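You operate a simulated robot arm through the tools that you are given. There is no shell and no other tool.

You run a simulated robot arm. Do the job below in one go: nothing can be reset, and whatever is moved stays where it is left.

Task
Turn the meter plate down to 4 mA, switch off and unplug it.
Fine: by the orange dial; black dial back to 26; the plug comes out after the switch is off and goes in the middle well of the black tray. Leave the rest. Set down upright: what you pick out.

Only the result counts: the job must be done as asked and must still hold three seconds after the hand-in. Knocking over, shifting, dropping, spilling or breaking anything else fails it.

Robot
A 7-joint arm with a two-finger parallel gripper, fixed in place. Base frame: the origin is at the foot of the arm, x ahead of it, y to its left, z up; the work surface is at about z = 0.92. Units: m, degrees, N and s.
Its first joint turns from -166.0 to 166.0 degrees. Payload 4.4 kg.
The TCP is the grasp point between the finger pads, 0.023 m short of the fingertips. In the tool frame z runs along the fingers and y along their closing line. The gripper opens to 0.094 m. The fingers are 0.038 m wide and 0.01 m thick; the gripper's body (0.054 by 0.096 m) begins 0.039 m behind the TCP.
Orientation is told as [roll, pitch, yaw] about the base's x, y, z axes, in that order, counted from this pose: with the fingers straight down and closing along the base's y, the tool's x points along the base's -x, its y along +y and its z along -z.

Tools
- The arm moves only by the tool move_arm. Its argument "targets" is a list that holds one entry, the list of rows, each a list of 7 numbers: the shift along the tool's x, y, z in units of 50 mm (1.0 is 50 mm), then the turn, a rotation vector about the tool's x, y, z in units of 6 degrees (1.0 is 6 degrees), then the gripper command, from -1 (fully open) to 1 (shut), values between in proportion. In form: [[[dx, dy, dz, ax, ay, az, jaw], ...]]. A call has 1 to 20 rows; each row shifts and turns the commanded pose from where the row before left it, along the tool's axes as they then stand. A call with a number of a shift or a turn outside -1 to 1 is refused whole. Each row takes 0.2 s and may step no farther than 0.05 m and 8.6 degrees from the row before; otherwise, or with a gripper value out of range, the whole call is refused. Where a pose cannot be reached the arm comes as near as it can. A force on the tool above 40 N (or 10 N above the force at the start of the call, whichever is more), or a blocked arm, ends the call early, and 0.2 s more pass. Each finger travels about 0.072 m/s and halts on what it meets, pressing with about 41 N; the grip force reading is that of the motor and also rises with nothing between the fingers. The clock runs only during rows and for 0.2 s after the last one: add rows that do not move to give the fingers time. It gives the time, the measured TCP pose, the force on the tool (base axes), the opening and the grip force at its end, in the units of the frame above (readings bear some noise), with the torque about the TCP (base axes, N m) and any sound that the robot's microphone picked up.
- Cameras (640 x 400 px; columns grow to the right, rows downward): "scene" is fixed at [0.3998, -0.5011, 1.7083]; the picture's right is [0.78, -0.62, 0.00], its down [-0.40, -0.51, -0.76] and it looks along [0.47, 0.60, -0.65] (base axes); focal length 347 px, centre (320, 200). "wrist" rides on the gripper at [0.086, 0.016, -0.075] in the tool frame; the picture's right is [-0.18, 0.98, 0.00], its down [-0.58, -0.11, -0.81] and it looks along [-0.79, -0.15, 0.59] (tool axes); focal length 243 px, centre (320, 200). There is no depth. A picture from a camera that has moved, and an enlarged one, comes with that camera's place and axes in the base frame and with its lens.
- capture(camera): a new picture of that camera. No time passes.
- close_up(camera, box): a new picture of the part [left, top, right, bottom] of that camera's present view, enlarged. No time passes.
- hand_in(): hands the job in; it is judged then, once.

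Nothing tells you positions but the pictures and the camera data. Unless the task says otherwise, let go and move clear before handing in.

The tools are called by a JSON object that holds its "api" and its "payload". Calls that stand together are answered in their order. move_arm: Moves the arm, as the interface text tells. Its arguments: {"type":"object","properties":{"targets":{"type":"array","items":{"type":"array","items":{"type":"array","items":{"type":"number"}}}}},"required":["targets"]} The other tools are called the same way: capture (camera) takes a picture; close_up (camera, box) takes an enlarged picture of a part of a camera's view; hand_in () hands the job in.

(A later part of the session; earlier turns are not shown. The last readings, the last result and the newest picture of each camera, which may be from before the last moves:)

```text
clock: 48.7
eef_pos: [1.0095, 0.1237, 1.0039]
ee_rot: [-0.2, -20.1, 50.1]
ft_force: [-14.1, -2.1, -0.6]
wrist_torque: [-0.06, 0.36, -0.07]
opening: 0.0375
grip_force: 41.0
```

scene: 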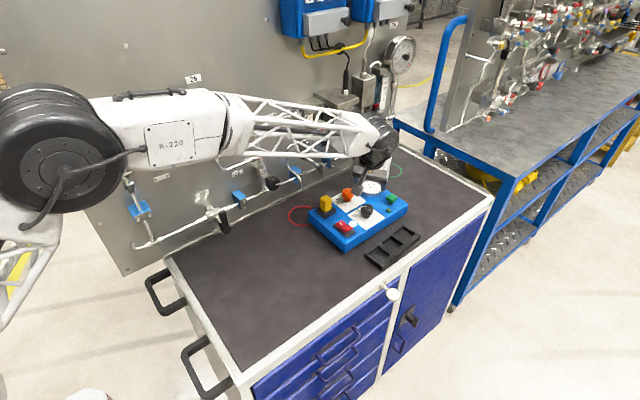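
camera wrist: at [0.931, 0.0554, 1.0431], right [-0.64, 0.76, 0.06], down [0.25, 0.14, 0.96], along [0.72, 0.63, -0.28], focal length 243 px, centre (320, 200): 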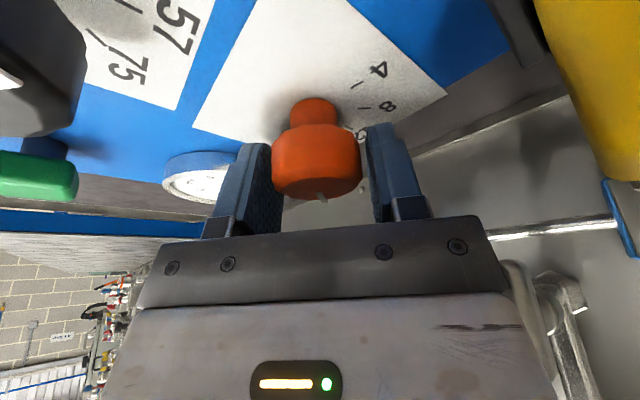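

A 1 mm shift changes the load by about 40 N, so the grip is stiff. I'll correct 0.35 mm back and begin turning in small steps, relieving the force as I go.

{"api": "move_arm", "payload": {"targets": [[[0.0042, 0.0054, -0.0015, 0, 0, 0, 0.4], [0, 0, 0, -0.17, 0, -0.47, 1], [0, 0, 0, -0.17, 0, -0.47, 1], [0, 0, 0, 0, 0, 0, 1]]]}}

```text
clock: 49.7
eef_pos: [1.0082, 0.1232, 1.0033]
ee_rot: [-0.3, -20.2, 56.0]
ft_force: [5.2, 4.9, 0.1]
wrist_torque: [0.32, -0.14, 0.0]
opening: 0.0375
grip_force: 40.9
```

The load after 6° is only about 7 N, which suggests a 1.7 mm eccentricity along the closing line. I continue the turn with a small compensating shift in each row.

{"api": "move_arm", "payload": {"targets": [[[-0.005, 0, 0.0018, -0.17, 0, -0.47, 1], [-0.0017, 0, 0.0006, -0.17, 0, -0.47, 1], [-0.0017, 0, 0.0006, -0.17, 0, -0.47, 1], [-0.0017, 0, 0.0006, -0.17, 0, -0.47, 1], [0, 0, 0, 0, 0, 0, 1]]]}}

{"api": "close_up", "payload": {"camera": "scene", "box": [320, 175, 400, 235]}}

```text
clock: 50.9
eef_pos: [1.0078, 0.1233, 1.0052]
ee_rot: [-0.4, -20.2, 68.2]
ft_force: [-26.2, 6.2, 0.8]
wrist_torque: [-0.96, 0.91, -0.15]
opening: 0.0377
grip_force: 40.9
```

```text
6.67 times, centred on (360, 205) of scene
camera zoom: at [0.3998, -0.5011, 1.7083], right [0.78, -0.62, 0.0], down [-0.4, -0.51, -0.76], along [0.47, 0.6, -0.65], focal length 2316 px, centre (53, 167)
```

zoom: 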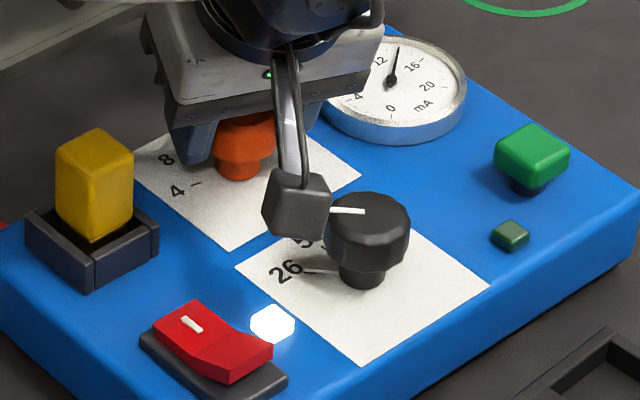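

The meter needle is dropping as the knob turns, and the 26 N load lies along the closing direction, pointing to an offset along the finger width instead. I null it and use that correction for the next 12°.

{"api": "move_arm", "payload": {"targets": [[[0, 0.0132, 0, 0, 0, 0, 1], [0, 0.0035, 0, -0.17, 0, -0.47, 1], [0, 0.0035, 0, -0.17, 0, -0.47, 1], [0, 0.0035, 0, -0.17, 0, -0.47, 1], [0, 0.0035, 0, -0.17, 0, -0.47, 1], [0, 0, 0, 0, 0, 0, 1]]]}}

{"api": "close_up", "payload": {"camera": "scene", "box": [320, 175, 400, 235]}}

```text
clock: 52.3
eef_pos: [1.0069, 0.1243, 1.0037]
ee_rot: [-0.4, -20.0, 80.2]
ft_force: [-17.0, -2.6, 0.2]
wrist_torque: [-0.26, 0.32, -0.13]
opening: 0.0373
grip_force: 40.7
```

```text
6.67 times, centred on (360, 205) of scene
camera zoom: at [0.3998, -0.5011, 1.7083], right [0.78, -0.62, 0.0], down [-0.4, -0.51, -0.76], along [0.47, 0.6, -0.65], focal length 2316 px, centre (53, 167)
```

zoom: 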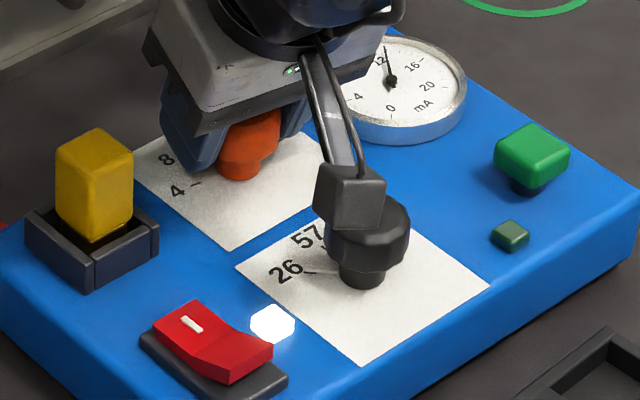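

{"api": "move_arm", "payload": {"targets": [[[0, 0.0082, 0, 0, 0, 0, 1], [0, 0.0055, 0, -0.17, 0, -0.47, 1], [0, 0.0055, 0, -0.17, 0, -0.47, 1], [0, 0.0055, 0, -0.17, 0, -0.47, 1], [0, 0.0055, 0, -0.17, 0, -0.47, 1], [0, 0.0055, 0, -0.17, 0, -0.47, 1], [0, 0, 0, 0, 0, 0, 1]]]}}

{"api": "close_up", "payload": {"camera": "scene", "box": [320, 175, 400, 235]}}

```text
clock: 53.9
eef_pos: [1.0057, 0.1237, 1.0052]
ee_rot: [-0.4, -19.9, 95.2]
ft_force: [-18.4, 18.6, -0.3]
wrist_torque: [-0.41, -0.12, -0.04]
opening: 0.0374
grip_force: 41.0
```

```text
6.67 times, centred on (360, 205) of scene
camera zoom: at [0.3998, -0.5011, 1.7083], right [0.78, -0.62, 0.0], down [-0.4, -0.51, -0.76], along [0.47, 0.6, -0.65], focal length 2316 px, centre (53, 167)
```

zoom: 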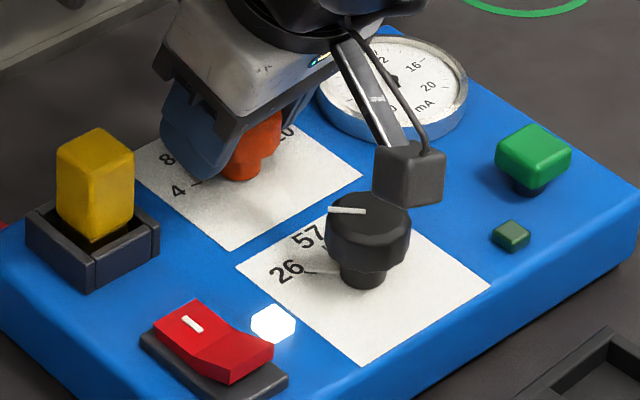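

The turn is at about 45° so far, and the force pattern says the knob axis is about 5 mm off along the finger width. I open slightly, recentre by 5 mm, and rotate back around the knob to yaw 40° for a second grip.

{"api": "move_arm", "payload": {"targets": [[[0, 0, 0, 0, 0, 0, 0.1], [0, 0, 0, 0, 0, 0, -0.1], [0.047, 0, -0.017, 0, 0, 0, -0.1], [0.047, 0, -0.017, 0, 0, 0, -0.1], [0, 0, 0, 0.3135, 0, 0.8617, -0.1], [0, 0, 0, 0.3135, 0, 0.8617, -0.1], [0, 0, 0, 0.3135, 0, 0.8617, -0.1], [0, 0, 0, 0.3135, 0, 0.8617, -0.1], [0, 0, 0, 0.3135, 0, 0.8617, -0.1], [0, 0, 0, 0.3135, 0, 0.8617, -0.1], [0, 0, 0, 0.3135, 0, 0.8617, -0.1], [0, 0, 0, 0.3135, 0, 0.8617, -0.1], [0, 0, 0, 0.3135, 0, 0.8617, -0.1], [0, 0, 0, 0.3135, 0, 0.8617, -0.1], [0, 0, 0, 0, 0, 0, -0.1], [0, 0, 0, 0, 0, 0, -0.1]]]}}

{"api": "close_up", "payload": {"camera": "scene", "box": [320, 175, 400, 235]}}

{"api": "capture", "payload": {"camera": "wrist"}}

{"api": "close_up", "payload": {"camera": "wrist", "box": [220, 80, 420, 260]}}

```text
clock: 57.3
eef_pos: [1.0064, 0.1174, 1.0044]
ee_rot: [-0.3, -20.2, 40.1]
ft_force: [0.3, -0.7, 0.1]
wrist_torque: [0.03, 0.01, 0.04]
opening: 0.0514
grip_force: 0.1
```

```text
6.67 times, centred on (360, 205) of scene
camera zoom: at [0.3998, -0.5011, 1.7083], right [0.78, -0.62, 0.0], down [-0.4, -0.51, -0.76], along [0.47, 0.6, -0.65], focal length 2316 px, centre (53, 167)
```

zoom: 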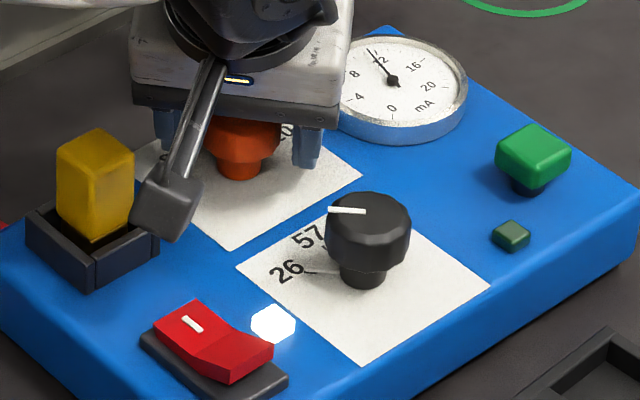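

```text
taken
camera wrist: at [0.9137, 0.0625, 1.0454], right [-0.5, 0.86, 0.06], down [0.27, 0.09, 0.96], along [0.82, 0.49, -0.28], focal length 243 px, centre (320, 200)
```

wrist: 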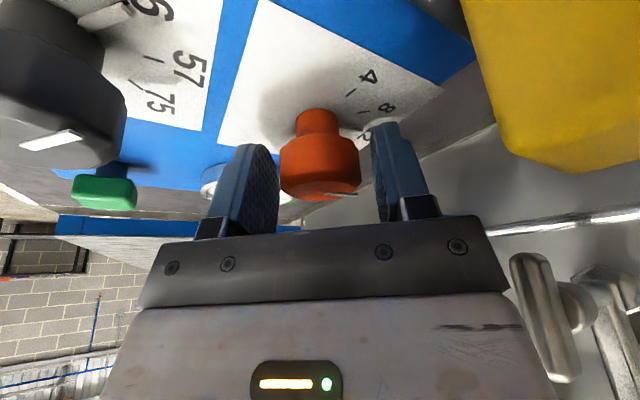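

```text
2.22 times, centred on (320, 170) of wrist
camera zoom: at [0.9137, 0.0625, 1.0454], right [-0.5, 0.86, 0.06], down [0.27, 0.09, 0.96], along [0.82, 0.49, -0.28], focal length 539 px, centre (320, 267)
```

zoom: 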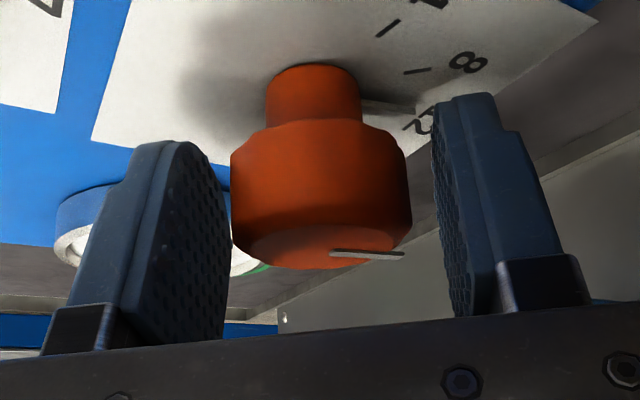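

The knob is centred between the fingers and the meter now reads about 11.3. I close gently again and check the load.

{"api": "move_arm", "payload": {"targets": [[[0, 0, 0, 0, 0, 0, 0.0], [0, 0, 0, 0, 0, 0, 0.1], [0, 0, 0, 0, 0, 0, 0.15], [0, 0, 0, 0, 0, 0, 0.2], [0, 0, 0, 0, 0, 0, 0.25], [0, 0, 0, 0, 0, 0, 0.25]]]}}

```text
clock: 58.7
eef_pos: [1.0068, 0.118, 1.0052]
ee_rot: [-0.2, -20.3, 40.2]
ft_force: [-6.8, 3.8, 1.2]
wrist_torque: [0.03, 0.16, -0.03]
opening: 0.0374
grip_force: 41.6
```

{"api": "move_arm", "payload": {"targets": [[[0, 0.0037, 0, 0, 0, 0, 0.6], [0, 0, 0, -0.17, 0, -0.47, 1], [0, 0, 0, -0.17, 0, -0.47, 1], [0, 0, 0, -0.17, 0, -0.47, 1], [0, 0, 0, -0.17, 0, -0.47, 1], [0, 0, 0, 0, 0, 0, 1]]]}}

{"api": "close_up", "payload": {"camera": "scene", "box": [320, 175, 400, 235]}}

```text
clock: 60.1
eef_pos: [1.0047, 0.1191, 1.0049]
ee_rot: [-0.4, -20.1, 52.1]
ft_force: [-5.6, -21.3, 5.8]
wrist_torque: [-0.53, 0.09, -0.02]
opening: 0.0374
grip_force: 41.2
```

```text
6.67 times, centred on (360, 205) of scene
camera zoom: at [0.3998, -0.5011, 1.7083], right [0.78, -0.62, 0.0], down [-0.4, -0.51, -0.76], along [0.47, 0.6, -0.65], focal length 2316 px, centre (53, 167)
```

zoom: 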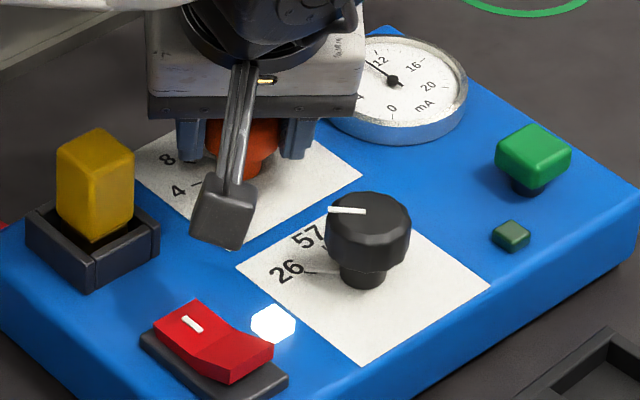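

{"api": "move_arm", "payload": {"targets": [[[0.0095, -0.0044, -0.0034, 0, 0, 0, 1], [0.0024, -0.001, -0.0009, -0.17, 0, -0.47, 1], [0.0024, -0.001, -0.0009, -0.17, 0, -0.47, 1], [0.0024, -0.001, -0.0009, -0.17, 0, -0.47, 1], [0.0024, -0.001, -0.0009, -0.17, 0, -0.47, 1], [0.0024, -0.001, -0.0009, -0.17, 0, -0.47, 1], [0, 0, 0, 0, 0, 0, 1]]]}}

{"api": "close_up", "payload": {"camera": "scene", "box": [320, 175, 400, 235]}}

```text
clock: 61.7
eef_pos: [1.0052, 0.1188, 1.0052]
ee_rot: [-0.6, -20.1, 67.2]
ft_force: [25.9, 0.4, 3.8]
wrist_torque: [0.29, -0.48, 0.02]
opening: 0.0374
grip_force: 41.0
```

```text
6.67 times, centred on (360, 205) of scene
camera zoom: at [0.3998, -0.5011, 1.7083], right [0.78, -0.62, 0.0], down [-0.4, -0.51, -0.76], along [0.47, 0.6, -0.65], focal length 2316 px, centre (53, 167)
```

zoom: 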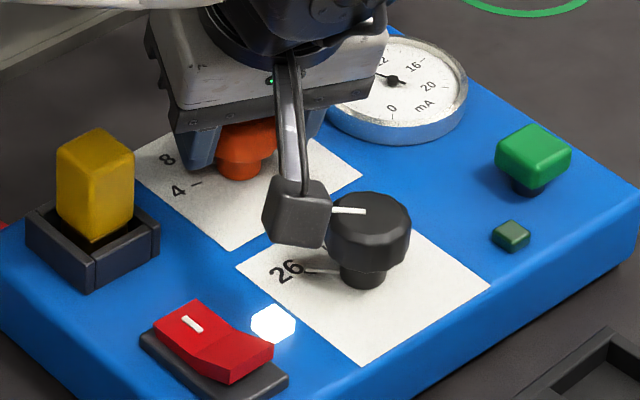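

{"api": "move_arm", "payload": {"targets": [[[-0.0049, -0.0118, 0.0018, 0, 0, 0, 1], [0.0017, -0.0025, -0.0006, -0.17, 0, -0.47, 1], [0.0017, -0.0025, -0.0006, -0.17, 0, -0.47, 1], [0.0017, -0.0025, -0.0006, -0.17, 0, -0.47, 1], [0.0017, -0.0025, -0.0006, -0.17, 0, -0.47, 1], [0.0017, -0.0025, -0.0006, -0.17, 0, -0.47, 1], [0, 0, 0, 0, 0, 0, 1]]]}}

{"api": "close_up", "payload": {"camera": "scene", "box": [320, 175, 400, 235]}}

```text
clock: 63.2
eef_pos: [1.004, 0.1178, 1.0057]
ee_rot: [-0.4, -20.0, 82.1]
ft_force: [-12.0, 6.7, 3.6]
wrist_torque: [0.25, 0.25, -0.02]
opening: 0.0374
grip_force: 40.9
stopped in row 7: the force on the tool passed its limit at 41 N (the readings are from after the stop); the commanded pose is now the measured one
```

```text
6.67 times, centred on (360, 205) of scene
camera zoom: at [0.3998, -0.5011, 1.7083], right [0.78, -0.62, 0.0], down [-0.4, -0.51, -0.76], along [0.47, 0.6, -0.65], focal length 2316 px, centre (53, 167)
```

zoom: 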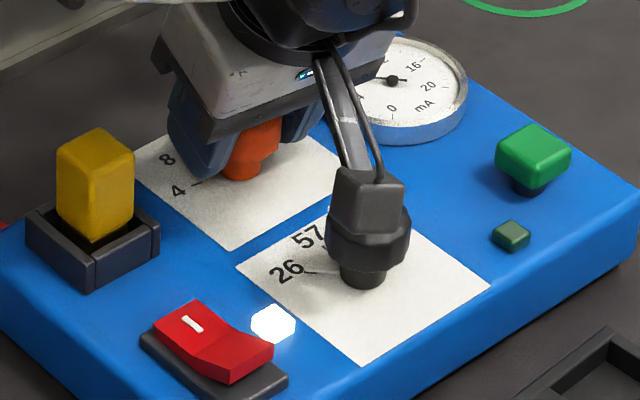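

{"api": "move_arm", "payload": {"targets": [[[-0.0024, 0.0064, 0.0009, 0, 0, 0, 1], [0.0008, -0.001, -0.0003, -0.17, 0, -0.47, 1], [0.0008, -0.001, -0.0003, -0.17, 0, -0.47, 1], [0.0008, -0.001, -0.0003, -0.17, 0, -0.47, 1], [0, 0, 0, 0, 0, 0, 1]]]}}

```text
clock: 64.4
eef_pos: [1.0058, 0.1194, 1.0055]
ee_rot: [-0.4, -20.0, 91.2]
ft_force: [-7.9, 9.4, -0.6]
wrist_torque: [0.23, 0.01, 0.01]
opening: 0.037
grip_force: 41.3
```

{"api": "move_arm", "payload": {"targets": [[[-0.0045, 0.0039, 0.0016, 0, 0, 0, 1], [0.0, 0.0, 0.0, -0.17, 0, -0.47, 1], [0.0, 0.0, 0.0, -0.17, 0, -0.47, 1], [0.0, 0.0, 0.0, -0.17, 0, -0.47, 1], [0.0, 0.0, 0.0, -0.17, 0, -0.47, 1], [0, 0, 0, 0, 0, 0, 1]]]}}

{"api": "close_up", "payload": {"camera": "scene", "box": [320, 175, 400, 235]}}

{"api": "close_up", "payload": {"camera": "scene", "box": [355, 175, 390, 200]}}

```text
clock: 65.8
eef_pos: [1.0068, 0.1185, 1.0058]
ee_rot: [-0.2, -19.8, 103.1]
ft_force: [-19.8, 2.0, -0.3]
wrist_torque: [-0.23, 0.28, 0.02]
opening: 0.0373
grip_force: 41.0
```

```text
6.67 times, centred on (360, 205) of scene
camera zoom: at [0.3998, -0.5011, 1.7083], right [0.78, -0.62, 0.0], down [-0.4, -0.51, -0.76], along [0.47, 0.6, -0.65], focal length 2316 px, centre (53, 167)
```

zoom: 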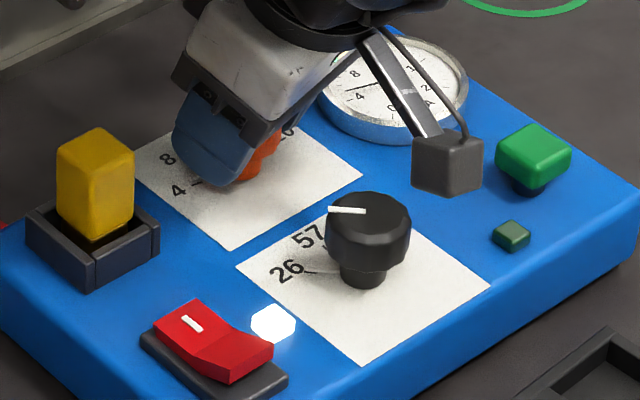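

```text
16.00 times, centred on (372, 188) of scene
camera zoom: at [0.3998, -0.5011, 1.7083], right [0.78, -0.62, 0.0], down [-0.4, -0.51, -0.76], along [0.47, 0.6, -0.65], focal length 5558 px, centre (-520, 400)
```

zoom: 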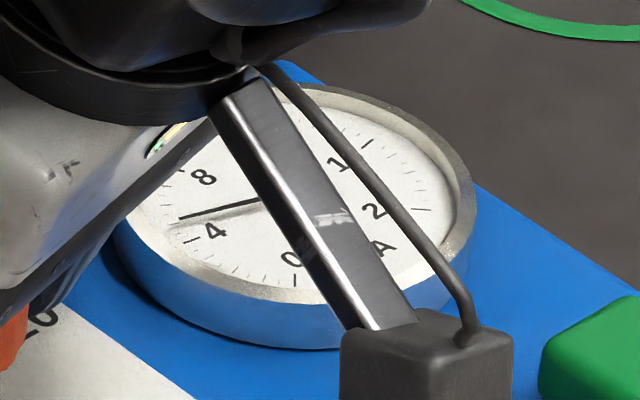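

The meter now reads about 5.2 mA. I relieve the load and turn another 9°, then read again.

{"api": "move_arm", "payload": {"targets": [[[-0.003, 0.0094, 0.0011, 0, 0, 0, 1], [0.0, 0.0024, 0.0, -0.17, 0, -0.47, 1], [0.0, 0.0024, 0.0, -0.17, 0, -0.47, 1], [0.0, 0.0024, 0.0, -0.17, 0, -0.47, 1], [0, 0, 0, 0, 0, 0, 1]]]}}

{"api": "close_up", "payload": {"camera": "scene", "box": [355, 175, 390, 200]}}

{"api": "close_up", "payload": {"camera": "scene", "box": [320, 175, 400, 235]}}

```text
clock: 67.0
eef_pos: [1.0051, 0.1178, 1.0065]
ee_rot: [-0.3, -19.7, 112.1]
ft_force: [14.4, 4.5, 0.3]
wrist_torque: [-0.15, -0.22, -0.34]
opening: 0.0372
grip_force: 41.0
```

```text
16.00 times, centred on (372, 188) of scene
camera zoom: at [0.3998, -0.5011, 1.7083], right [0.78, -0.62, 0.0], down [-0.4, -0.51, -0.76], along [0.47, 0.6, -0.65], focal length 5558 px, centre (-520, 400)
```

zoom: 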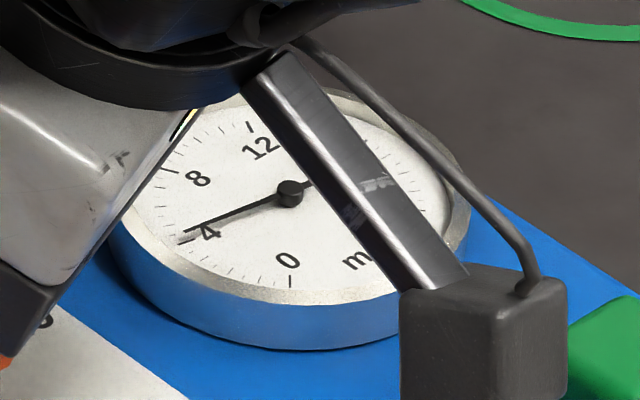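

```text
6.67 times, centred on (360, 205) of scene
camera zoom: at [0.3998, -0.5011, 1.7083], right [0.78, -0.62, 0.0], down [-0.4, -0.51, -0.76], along [0.47, 0.6, -0.65], focal length 2316 px, centre (53, 167)
```

zoom: 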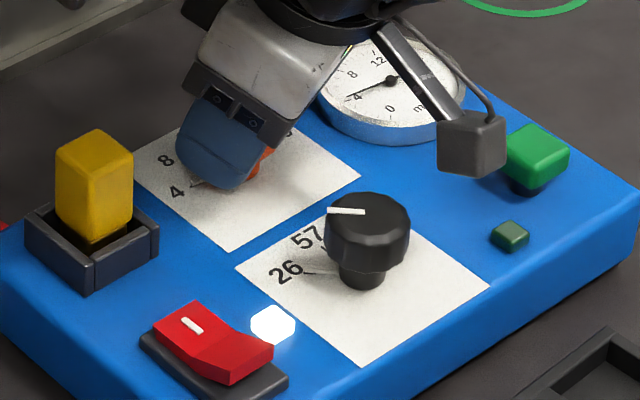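

The needle is just above 4. I zoom in on it.

{"api": "close_up", "payload": {"camera": "scene", "box": [360, 183, 376, 195]}}

```text
16.00 times, centred on (368, 189) of scene
camera zoom: at [0.3998, -0.5011, 1.7083], right [0.78, -0.62, 0.0], down [-0.4, -0.51, -0.76], along [0.47, 0.6, -0.65], focal length 5558 px, centre (-448, 376)
```

zoom: 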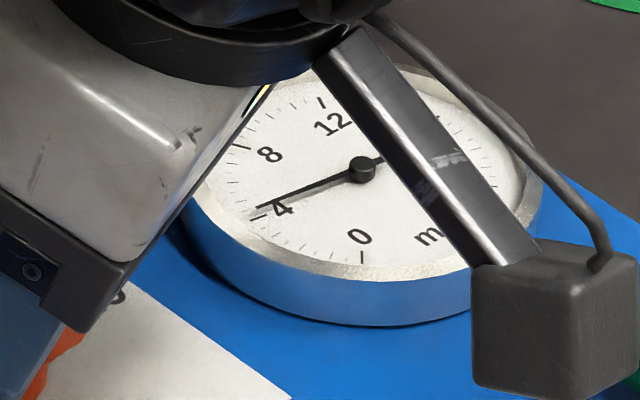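

Allowing for the raised needle, it lies parallel to and over the 4 mark. I open the fingers, rise clear leaning back, and check the dial and meter.

{"api": "move_arm", "payload": {"targets": [[[0, 0, 0, 0, 0, 0, 0.1], [0, 0, 0, 0, 0, 0, -0.1], [0, 0, 0, 0, 0, 0, -0.1], [0, 0, 0, 0, 0, 0, -0.1]]]}}

{"api": "close_up", "payload": {"camera": "scene", "box": [360, 183, 376, 195]}}

{"api": "capture", "payload": {"camera": "wrist"}}

{"api": "close_up", "payload": {"camera": "wrist", "box": [220, 80, 420, 260]}}

```text
clock: 68.0
eef_pos: [1.0042, 0.1176, 1.0055]
ee_rot: [-0.4, -19.8, 112.0]
ft_force: [-0.3, 0.0, 0.3]
wrist_torque: [0.01, -0.01, 0.02]
opening: 0.0519
grip_force: 0.1
```

```text
16.00 times, centred on (368, 189) of scene
camera zoom: at [0.3998, -0.5011, 1.7083], right [0.78, -0.62, 0.0], down [-0.4, -0.51, -0.76], along [0.47, 0.6, -0.65], focal length 5558 px, centre (-448, 376)
```

zoom: 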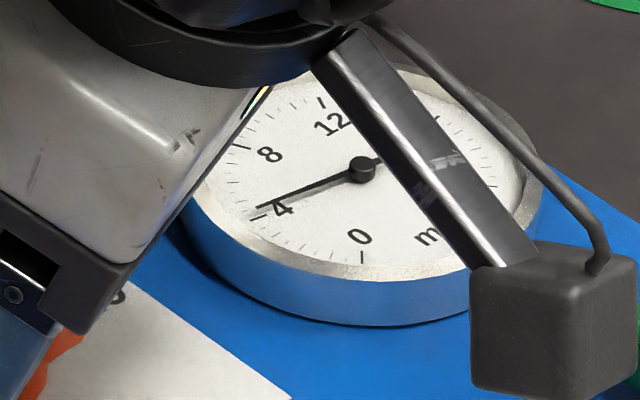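

```text
taken
camera wrist: at [1.0297, 0.0128, 1.0466], right [-0.98, -0.21, 0.06], down [-0.01, 0.29, 0.96], along [-0.21, 0.93, -0.29], focal length 243 px, centre (320, 200)
```

wrist: 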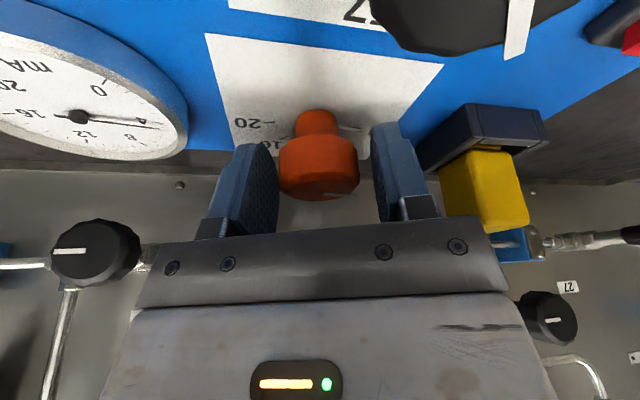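

```text
2.22 times, centred on (320, 170) of wrist
camera zoom: at [1.0297, 0.0128, 1.0466], right [-0.98, -0.21, 0.06], down [-0.01, 0.29, 0.96], along [-0.21, 0.93, -0.29], focal length 539 px, centre (320, 267)
```

zoom: 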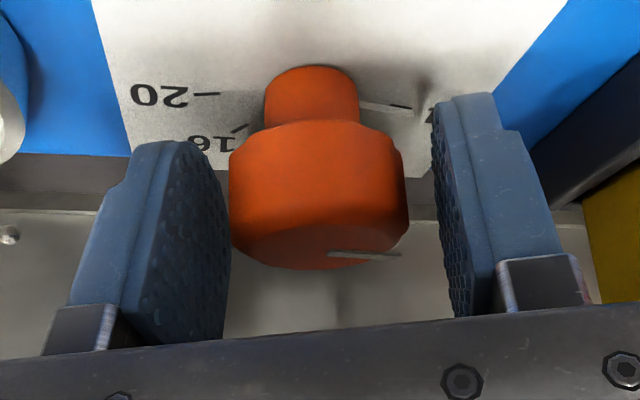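

The meter still shows 4 after release. I retract along the tool axis, away from the D-handle, then look at both dials from above.

{"api": "move_arm", "payload": {"targets": [[[0, 0, -0.4, 0, 0, 0, -0.1], [0.05, 0, -0.4, 0, 0, 0, -0.1], [0.1, 0, -0.5, 0, 0, 0, -0.1], [0.3, 0, -0.5, 0, 0, 0, -0.1], [0.5, 0, -0.5, 0, 0, 0, -0.1], [0.5, 0, -0.3, 0, 0, 0, -0.1], [0, 0, 0, 0, 0, 0, -0.1]]]}}

{"api": "close_up", "payload": {"camera": "scene", "box": [320, 175, 400, 235]}}

{"api": "close_up", "payload": {"camera": "scene", "box": [335, 182, 360, 200]}}

{"api": "close_up", "payload": {"camera": "scene", "box": [360, 180, 376, 192]}}

{"api": "capture", "payload": {"camera": "wrist"}}

```text
clock: 69.6
eef_pos: [1.0467, 0.0135, 1.0995]
ee_rot: [-0.5, -19.8, 112.1]
ft_force: [-0.4, -0.8, 0.2]
wrist_torque: [-0.01, -0.03, 0.02]
opening: 0.052
grip_force: 0.1
```

```text
6.67 times, centred on (360, 205) of scene
camera zoom: at [0.3998, -0.5011, 1.7083], right [0.78, -0.62, 0.0], down [-0.4, -0.51, -0.76], along [0.47, 0.6, -0.65], focal length 2316 px, centre (53, 167)
```

zoom: 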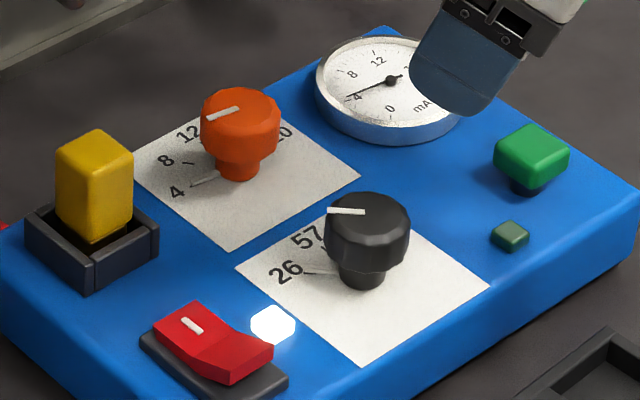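

```text
16.00 times, centred on (348, 191) of scene
camera zoom: at [0.3998, -0.5011, 1.7083], right [0.78, -0.62, 0.0], down [-0.4, -0.51, -0.76], along [0.47, 0.6, -0.65], focal length 5558 px, centre (-120, 344)
```

zoom: 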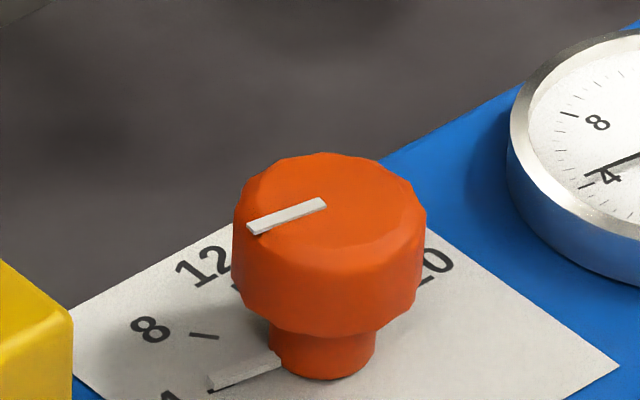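

```text
16.00 times, centred on (368, 186) of scene
camera zoom: at [0.3998, -0.5011, 1.7083], right [0.78, -0.62, 0.0], down [-0.4, -0.51, -0.76], along [0.47, 0.6, -0.65], focal length 5558 px, centre (-448, 424)
```

zoom: 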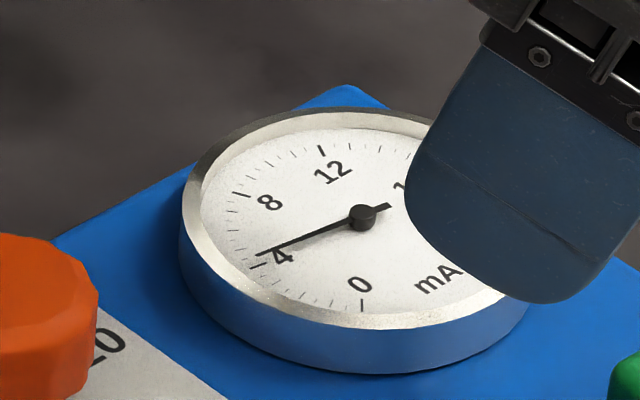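

```text
taken
camera wrist: at [1.0728, -0.0914, 1.1418], right [-0.98, -0.21, 0.06], down [-0.01, 0.29, 0.96], along [-0.21, 0.93, -0.29], focal length 243 px, centre (320, 200)
```

wrist: 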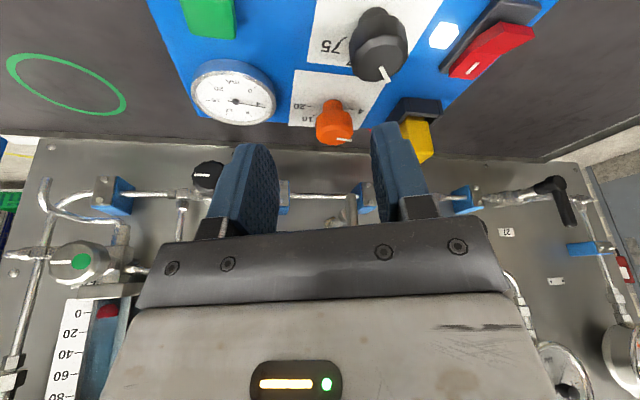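

The meter reads 4.0 and the orange pointer is on 4, with black still on 26. Next is the switch: I straighten the tool, turn it back to yaw 0 and move above the switch side.

{"api": "move_arm", "payload": {"targets": [[[0, 0, -0.5, 0, 0.833, 0, -0.1], [0, 0, -0.5, 0, 0.833, 0, -0.1], [0, 0, 0, 0, 0.833, 0, -0.1], [0, 0, 0, 0, 0.833, 0, -0.1], [0, 0, 0, 0, 0, 0.933, 0], [0, 0, 0, 0, 0, 0.933, 0], [0, 0, 0, 0, 0, 0.933, 0], [0, 0, 0, 0, 0, 0.933, 0], [0, 0, 0, 0, 0, 0.933, 0], [0, 0, 0, 0, 0, 0.933, 0], [0, 0, 0, 0, 0, 0.933, 0], [0, 0, 0, 0, 0, 0.933, 0], [0, 0, 0, 0, 0, 0.933, 0], [0, 0, 0, 0, 0, 0.933, 0], [0, 0, 0, 0, 0, 0.933, 0], [0, 0, 0, 0, 0, 0.933, 0], [0, 0, 0, 0, 0, 0.933, 0], [0, 0, 0, 0, 0, 0.933, 0], [0, 0, 0, 0, 0, 0.933, 0], [0, 0, 0, 0, 0, 0.933, 0]]]}}

```text
clock: 73.8
eef_pos: [1.052, -0.001, 1.1502]
ee_rot: [-0.1, -0.5, 22.4]
ft_force: [-0.4, 0.0, -0.4]
wrist_torque: [0.03, -0.01, 0.01]
opening: 0.0473
grip_force: 0.1
```

{"api": "move_arm", "payload": {"targets": [[[0, 0, 0, 0, 0, 0.933, 0], [0, 0, 0, 0, 0, 0.933, 0], [0, 0, 0, 0, 0, 0.933, 0], [0, 0, 0, 0, 0, 0.933, 0], [0, 0, 0, 0, 0.083, 0, 0], [0.74, 0.07, 0.067, 0, 0, 0, 0.5], [0.74, 0.07, 0.067, 0, 0, 0, 1], [0.74, 0.07, 0.067, 0, 0, 0, 1], [0.74, 0.07, 0.067, 0, 0, 0, 1], [0.74, 0.07, 0.067, 0, 0, 0, 1], [0.74, 0.07, 0.067, 0, 0, 0, 1], [0, 0, 0, 0, 0, 0, 1], [0, 0, 0, 0, 0, 0, 1]]]}}

{"api": "capture", "payload": {"camera": "wrist"}}

{"api": "close_up", "payload": {"camera": "wrist", "box": [220, 20, 420, 200]}}

{"api": "close_up", "payload": {"camera": "scene", "box": [320, 175, 400, 235]}}

```text
clock: 76.6
eef_pos: [0.8302, 0.0204, 1.131]
ee_rot: [-0.1, 0.1, -0.1]
ft_force: [0.9, -0.5, 0.9]
wrist_torque: [-0.02, 0.01, -0.01]
opening: 0.0001
grip_force: 41.3
```

```text
taken
camera wrist: at [0.745, 0.0371, 1.2051], right [0.18, 0.98, 0.0], down [0.58, -0.11, 0.81], along [0.79, -0.15, -0.59], focal length 243 px, centre (320, 200)
```

wrist: 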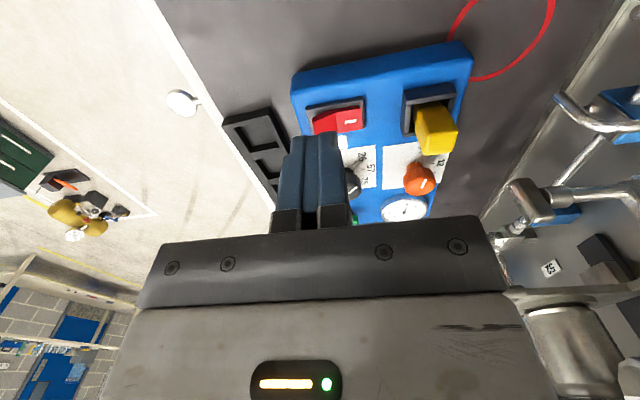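

```text
2.22 times, centred on (320, 110) of wrist
camera zoom: at [0.745, 0.0371, 1.2051], right [0.18, 0.98, 0.0], down [0.58, -0.11, 0.81], along [0.79, -0.15, -0.59], focal length 539 px, centre (320, 400)
```

zoom: 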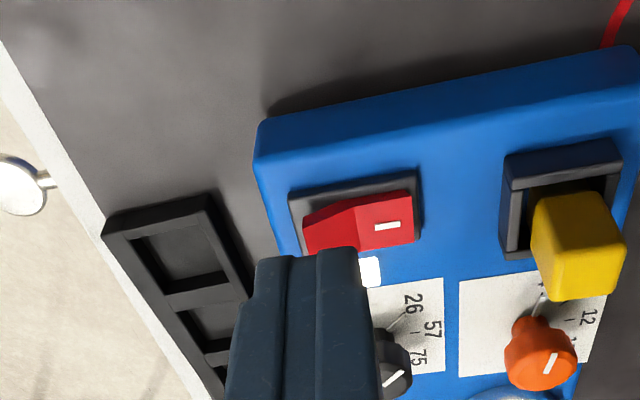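

```text
6.67 times, centred on (360, 205) of scene
camera zoom: at [0.3998, -0.5011, 1.7083], right [0.78, -0.62, 0.0], down [-0.4, -0.51, -0.76], along [0.47, 0.6, -0.65], focal length 2316 px, centre (53, 167)
```

zoom: 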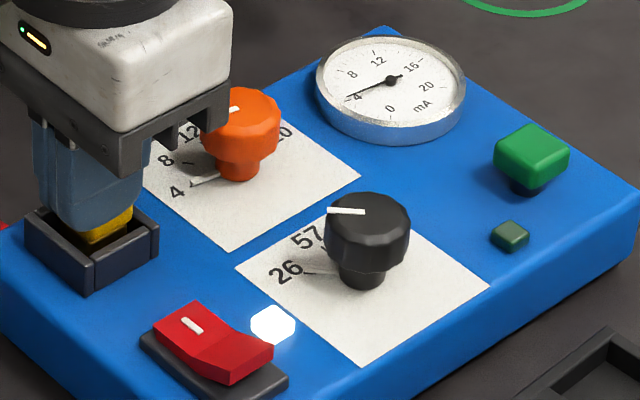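

The rocker's raised end is near (0.907, 0.005). I bring the closed fingers over it at about z = 1.05 and check before pressing.

{"api": "move_arm", "payload": {"targets": [[[-0.512, -0.103, 0.3, 0, 0, 0, 1], [-0.512, -0.103, 0.3, 0, 0, 0, 1], [-0.512, -0.103, 0.3, 0, 0, 0, 1], [0, 0, 0.36, 0, 0, 0, 1], [0, 0, 0.36, 0, 0, 0, 1], [0, 0, 0, 0, 0, 0, 1], [0, 0, 0, 0, 0, 0, 1]]]}}

{"api": "capture", "payload": {"camera": "wrist"}}

{"api": "close_up", "payload": {"camera": "scene", "box": [315, 185, 385, 240]}}

{"api": "close_up", "payload": {"camera": "wrist", "box": [240, 20, 400, 160]}}

```text
clock: 78.2
eef_pos: [0.9062, 0.0063, 1.0474]
ee_rot: [-0.1, 0.1, 0.0]
ft_force: [-0.6, 0.2, 0.0]
wrist_torque: [0.01, -0.01, -0.01]
opening: 0.0
grip_force: 41.9
```

```text
taken
camera wrist: at [0.8206, 0.0228, 1.1228], right [0.18, 0.98, 0.0], down [0.58, -0.11, 0.81], along [0.79, -0.15, -0.59], focal length 243 px, centre (320, 200)
```

wrist: 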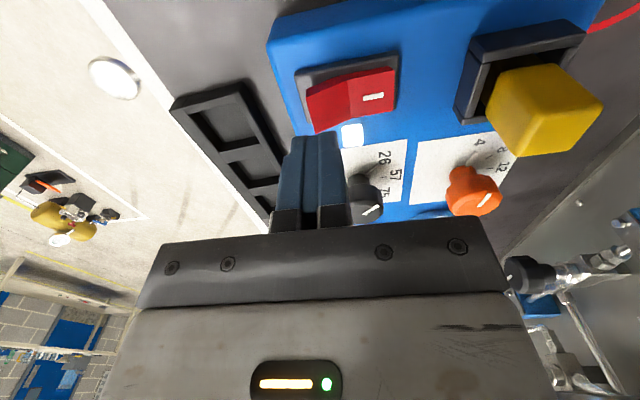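

```text
7.27 times, centred on (350, 212) of scene
camera zoom: at [0.3998, -0.5011, 1.7083], right [0.78, -0.62, 0.0], down [-0.4, -0.51, -0.76], along [0.47, 0.6, -0.65], focal length 2526 px, centre (102, 109)
```

zoom: 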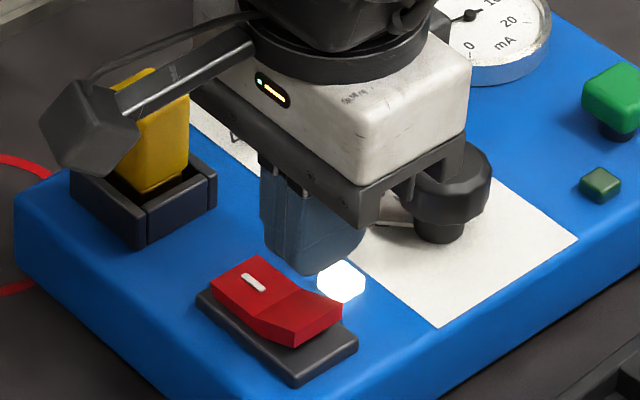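

```text
2.86 times, centred on (320, 90) of wrist
camera zoom: at [0.8206, 0.0228, 1.1228], right [0.18, 0.98, 0.0], down [0.58, -0.11, 0.81], along [0.79, -0.15, -0.59], focal length 693 px, centre (320, 514)
```

zoom: 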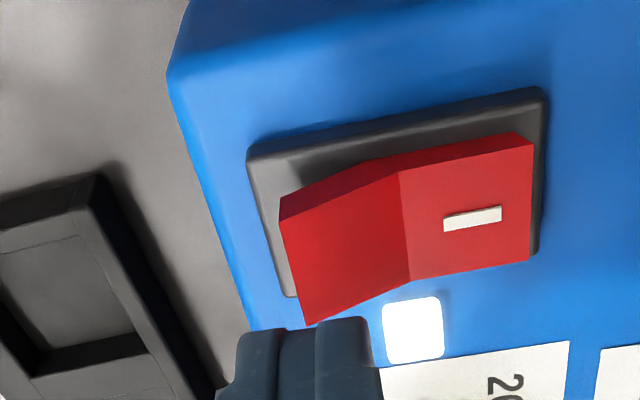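

The fingertips are directly over the raised end of the rocker. I press down in small steps and watch the force and lamp.

{"api": "move_arm", "payload": {"targets": [[[0, 0, 0.25, 0, 0, 0, 1], [0, 0, 0.25, 0, 0, 0, 1], [0, 0, 0.1, 0, 0, 0, 1], [0, 0, 0.06, 0, 0, 0, 1], [0, 0, 0.06, 0, 0, 0, 1], [0, 0, 0.06, 0, 0, 0, 1]]]}}

{"api": "close_up", "payload": {"camera": "scene", "box": [315, 185, 385, 240]}}

```text
clock: 79.6
eef_pos: [0.9069, 0.005, 1.0095]
ee_rot: [-0.1, 0.1, 0.1]
ft_force: [-0.5, -0.5, 0.7]
wrist_torque: [0.02, 0.01, -0.01]
opening: 0.0
grip_force: 41.2
```

```text
7.27 times, centred on (350, 212) of scene
camera zoom: at [0.3998, -0.5011, 1.7083], right [0.78, -0.62, 0.0], down [-0.4, -0.51, -0.76], along [0.47, 0.6, -0.65], focal length 2526 px, centre (102, 109)
```

zoom: 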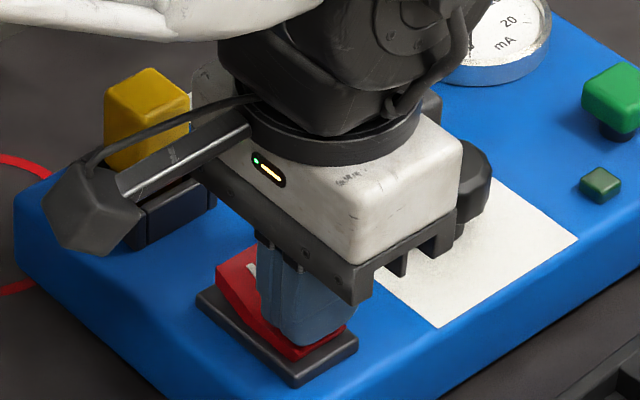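

{"api": "move_arm", "payload": {"targets": [[[0, 0, 0.06, 0, 0, 0, 1], [0, 0, 0.06, 0, 0, 0, 1], [0, 0, 0.06, 0, 0, 0, 1]]]}}

{"api": "close_up", "payload": {"camera": "scene", "box": [315, 185, 385, 240]}}

```text
clock: 80.3
eef_pos: [0.9075, 0.0054, 1.0078]
ee_rot: [0.0, -0.1, 0.0]
ft_force: [1.8, 0.5, 3.3]
wrist_torque: [0.1, -0.03, -0.04]
opening: 0.0002
grip_force: 41.1
stopped in row 3: the force on the tool passed its limit at 46 N (the readings are from after the stop); the commanded pose is now the measured one
```

```text
7.27 times, centred on (350, 212) of scene
camera zoom: at [0.3998, -0.5011, 1.7083], right [0.78, -0.62, 0.0], down [-0.4, -0.51, -0.76], along [0.47, 0.6, -0.65], focal length 2526 px, centre (102, 109)
```

zoom: 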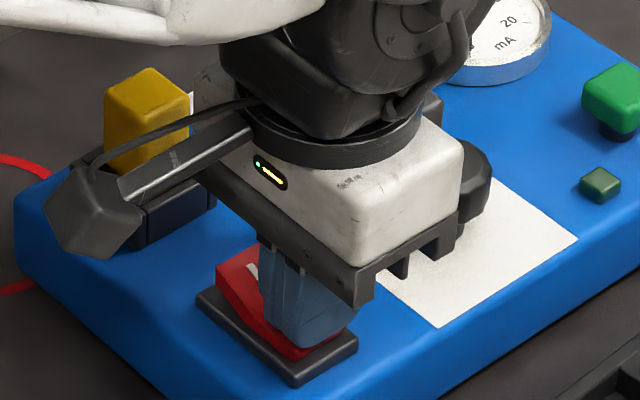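

Contact is made at a fingertip height of about 0.985, but my step was too fast. I press on more slowly in half-millimetre steps.

{"api": "move_arm", "payload": {"targets": [[[0, 0, 0.01, 0, 0, 0, 1], [0, 0, 0.01, 0, 0, 0, 1], [0, 0, 0, 0, 0, 0, 1]]]}}

{"api": "move_arm", "payload": {"targets": [[[0, 0, 0.01, 0, 0, 0, 1], [0, 0, 0.01, 0, 0, 0, 1], [0, 0, 0, 0, 0, 0, 1]]]}}

{"api": "close_up", "payload": {"camera": "scene", "box": [315, 185, 385, 240]}}

```text
clock: 81.1
eef_pos: [0.9072, 0.0062, 1.0085]
ee_rot: [-0.1, -0.2, 0.0]
ft_force: [4.0, -8.2, 16.2]
wrist_torque: [-0.11, 0.12, 0.02]
opening: 0.0002
grip_force: 41.1
```

```text
clock: 81.7
eef_pos: [0.908, 0.005, 1.0073]
ee_rot: [-0.2, -0.3, 0.0]
ft_force: [1.7, -0.1, 3.0]
wrist_torque: [0.06, 0.0, -0.06]
opening: 0.0
grip_force: 40.9
stopped in row 3: the force on the tool passed its limit at 42 N (the readings are from after the stop); the commanded pose is now the measured one
```

```text
7.27 times, centred on (350, 212) of scene
camera zoom: at [0.3998, -0.5011, 1.7083], right [0.78, -0.62, 0.0], down [-0.4, -0.51, -0.76], along [0.47, 0.6, -0.65], focal length 2526 px, centre (102, 109)
```

zoom: 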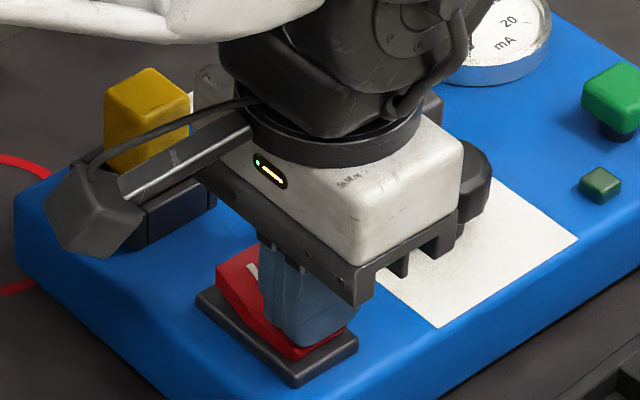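

{"api": "close_up", "payload": {"camera": "wrist", "box": [240, 60, 400, 200]}}

{"api": "close_up", "payload": {"camera": "scene", "box": [335, 210, 360, 230]}}

```text
2.86 times, centred on (320, 130) of wrist
camera zoom: at [0.8219, 0.0229, 1.0822], right [0.18, 0.98, 0.0], down [0.58, -0.11, 0.81], along [0.8, -0.15, -0.59], focal length 693 px, centre (320, 400)
```

zoom: 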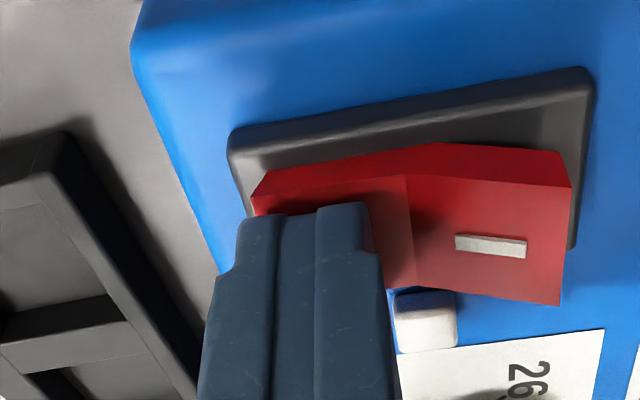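

```text
16.00 times, centred on (348, 220) of scene
camera zoom: at [0.3998, -0.5011, 1.7083], right [0.78, -0.62, 0.0], down [-0.4, -0.51, -0.76], along [0.47, 0.6, -0.65], focal length 5558 px, centre (-120, -120)
```

zoom: 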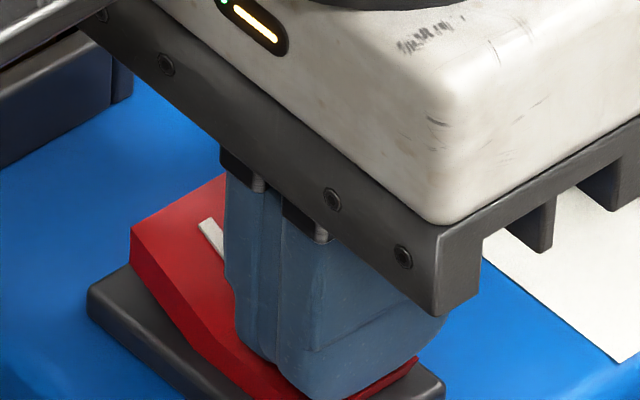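

The rocker has flipped: its -y half is now down, the marked half is up and the lamp is dark. I lift off and confirm with the meter.

{"api": "move_arm", "payload": {"targets": [[[0, 0, -0.2, 0, 0, 0, 1], [0, 0, -0.5, 0, 0, 0, 1], [0, 0, -0.8, 0, 0, 0, 1], [0.3, 0, -0.8, 0, 0, 0, 0.5], [0.7, 0, 0, 0, 0, 0, 0], [0.7, 0, 0, 0, 0, 0, -1], [0, 0, 0, 0, 0, 0, -1], [0, 0, 0, 0, 0, 0, -1]]]}}

{"api": "close_up", "payload": {"camera": "scene", "box": [320, 175, 400, 235]}}

{"api": "capture", "payload": {"camera": "wrist"}}

{"api": "close_up", "payload": {"camera": "scene", "box": [280, 160, 440, 280]}}

```text
clock: 83.5
eef_pos: [0.8195, 0.0085, 1.1219]
ee_rot: [-0.1, -0.2, 0.0]
ft_force: [-0.3, 0.3, -0.7]
wrist_torque: [0.0, 0.01, 0.0]
opening: 0.0942
grip_force: 0.0
```

```text
6.67 times, centred on (360, 205) of scene
camera zoom: at [0.3998, -0.5011, 1.7083], right [0.78, -0.62, 0.0], down [-0.4, -0.51, -0.76], along [0.47, 0.6, -0.65], focal length 2316 px, centre (53, 167)
```

zoom: 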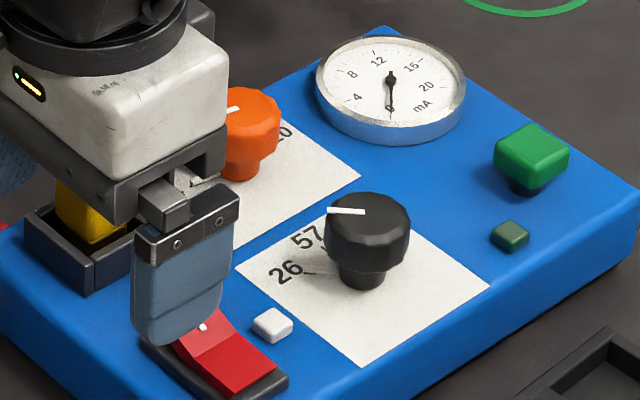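

```text
taken
camera wrist: at [0.7333, 0.0254, 1.1967], right [0.18, 0.98, 0.0], down [0.58, -0.11, 0.81], along [0.79, -0.15, -0.59], focal length 243 px, centre (320, 200)
```

wrist: 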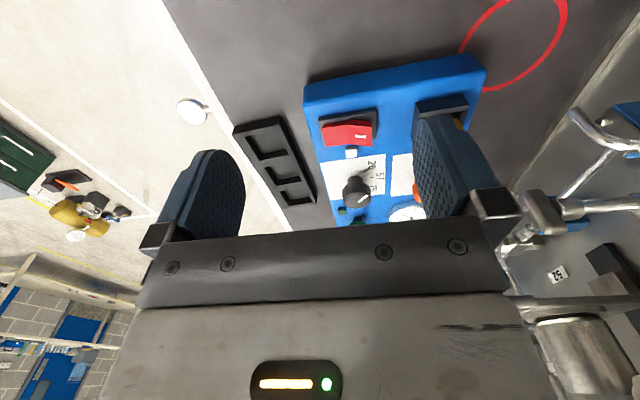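

```text
3.33 times, centred on (360, 220) of scene
camera zoom: at [0.3998, -0.5011, 1.7083], right [0.78, -0.62, 0.0], down [-0.4, -0.51, -0.76], along [0.47, 0.6, -0.65], focal length 1158 px, centre (187, 133)
```

zoom: 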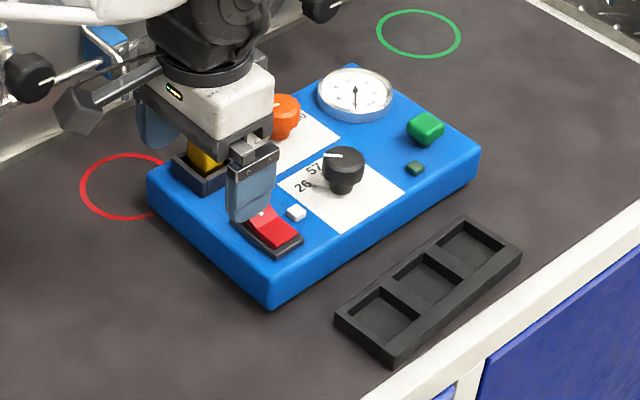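

The meter is at 0 and the lamp is dark, so the switch is off. Now for the plug: I turn the fingers to close along x again and come over the socket.

{"api": "move_arm", "payload": {"targets": [[[0, 0, 0, 0, 0, -0.9375, -1], [0, 0, 0, 0, 0, -0.9375, -1], [0, 0, 0, 0, 0, -0.9375, -1], [0, 0, 0, 0, 0, -0.9375, -1], [0, 0, 0, 0, 0, -0.9375, -1], [0, 0, 0, 0, 0, -0.9375, -1], [0, 0, 0, 0, 0, -0.9375, -1], [0, 0, 0, 0, 0, -0.9375, -1], [0, 0, 0, 0, 0, -0.9375, -1], [0, 0, 0, 0, 0, -0.9375, -1], [0, 0, 0, 0, 0, -0.9375, -1], [0, 0, 0, 0, 0, -0.9375, -1], [0, 0, 0, 0, 0, -0.9375, -1], [0, 0, 0, 0, 0, -0.9375, -1], [0, 0, 0, 0, 0, -0.9375, -1], [0, 0, 0, 0, 0, -0.9375, -1], [0, 0, 0, 0, 0, 0, -1], [0, 0, 0, 0, 0, 0, -1]]]}}

```text
clock: 87.3
eef_pos: [0.8234, 0.0058, 1.1213]
ee_rot: [-0.2, 0.0, 89.9]
ft_force: [0.4, -0.2, 0.0]
wrist_torque: [0.0, 0.0, -0.03]
opening: 0.0941
grip_force: 0.0
```

{"api": "move_arm", "payload": {"targets": [[[-0.453, -0.354, 0.08, 0, 0, 0, -1], [-0.453, -0.354, 0.08, 0, 0, 0, -1], [-0.453, -0.354, 0.08, 0, 0, 0, -1], [-0.453, -0.354, 0.08, 0, 0, 0, -1], [-0.453, -0.354, 0.08, 0, 0, 0, -1], [0, 0, 0, 0, 0, 0, -1], [0, 0, 0, 0, 0, 0, -1]]]}}

{"api": "capture", "payload": {"camera": "wrist"}}

{"api": "close_up", "payload": {"camera": "wrist", "box": [220, 30, 420, 210]}}

{"api": "close_up", "payload": {"camera": "scene", "box": [320, 175, 400, 235]}}

```text
clock: 88.9
eef_pos: [0.9109, 0.1172, 1.1006]
ee_rot: [-0.2, 0.0, 89.9]
ft_force: [0.7, -0.3, 0.6]
wrist_torque: [0.01, 0.02, 0.0]
opening: 0.0942
grip_force: 0.0
```

```text
taken
camera wrist: at [0.8942, 0.0312, 1.1761], right [-0.98, 0.19, 0.0], down [0.11, 0.58, 0.81], along [0.15, 0.79, -0.59], focal length 243 px, centre (320, 200)
```

wrist: 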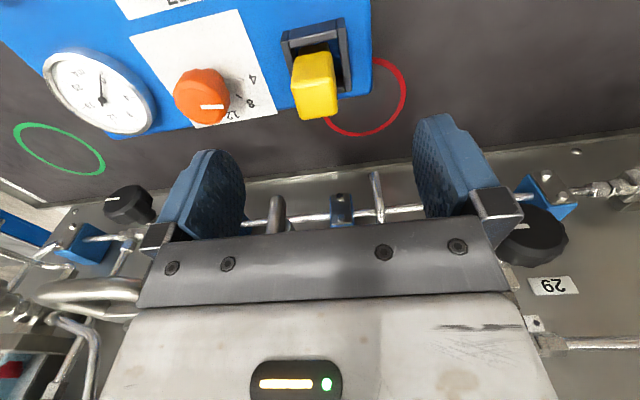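

```text
2.22 times, centred on (320, 120) of wrist
camera zoom: at [0.8942, 0.0312, 1.1761], right [-0.98, 0.19, 0.0], down [0.11, 0.58, 0.81], along [0.15, 0.79, -0.59], focal length 539 px, centre (320, 378)
```

zoom: 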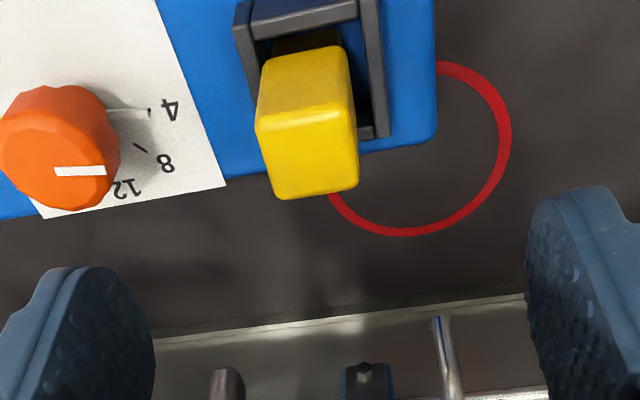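

```text
6.67 times, centred on (360, 205) of scene
camera zoom: at [0.3998, -0.5011, 1.7083], right [0.78, -0.62, 0.0], down [-0.4, -0.51, -0.76], along [0.47, 0.6, -0.65], focal length 2316 px, centre (53, 167)
```

zoom: 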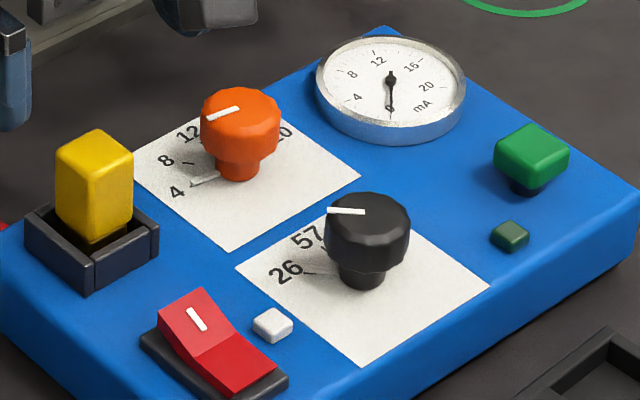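

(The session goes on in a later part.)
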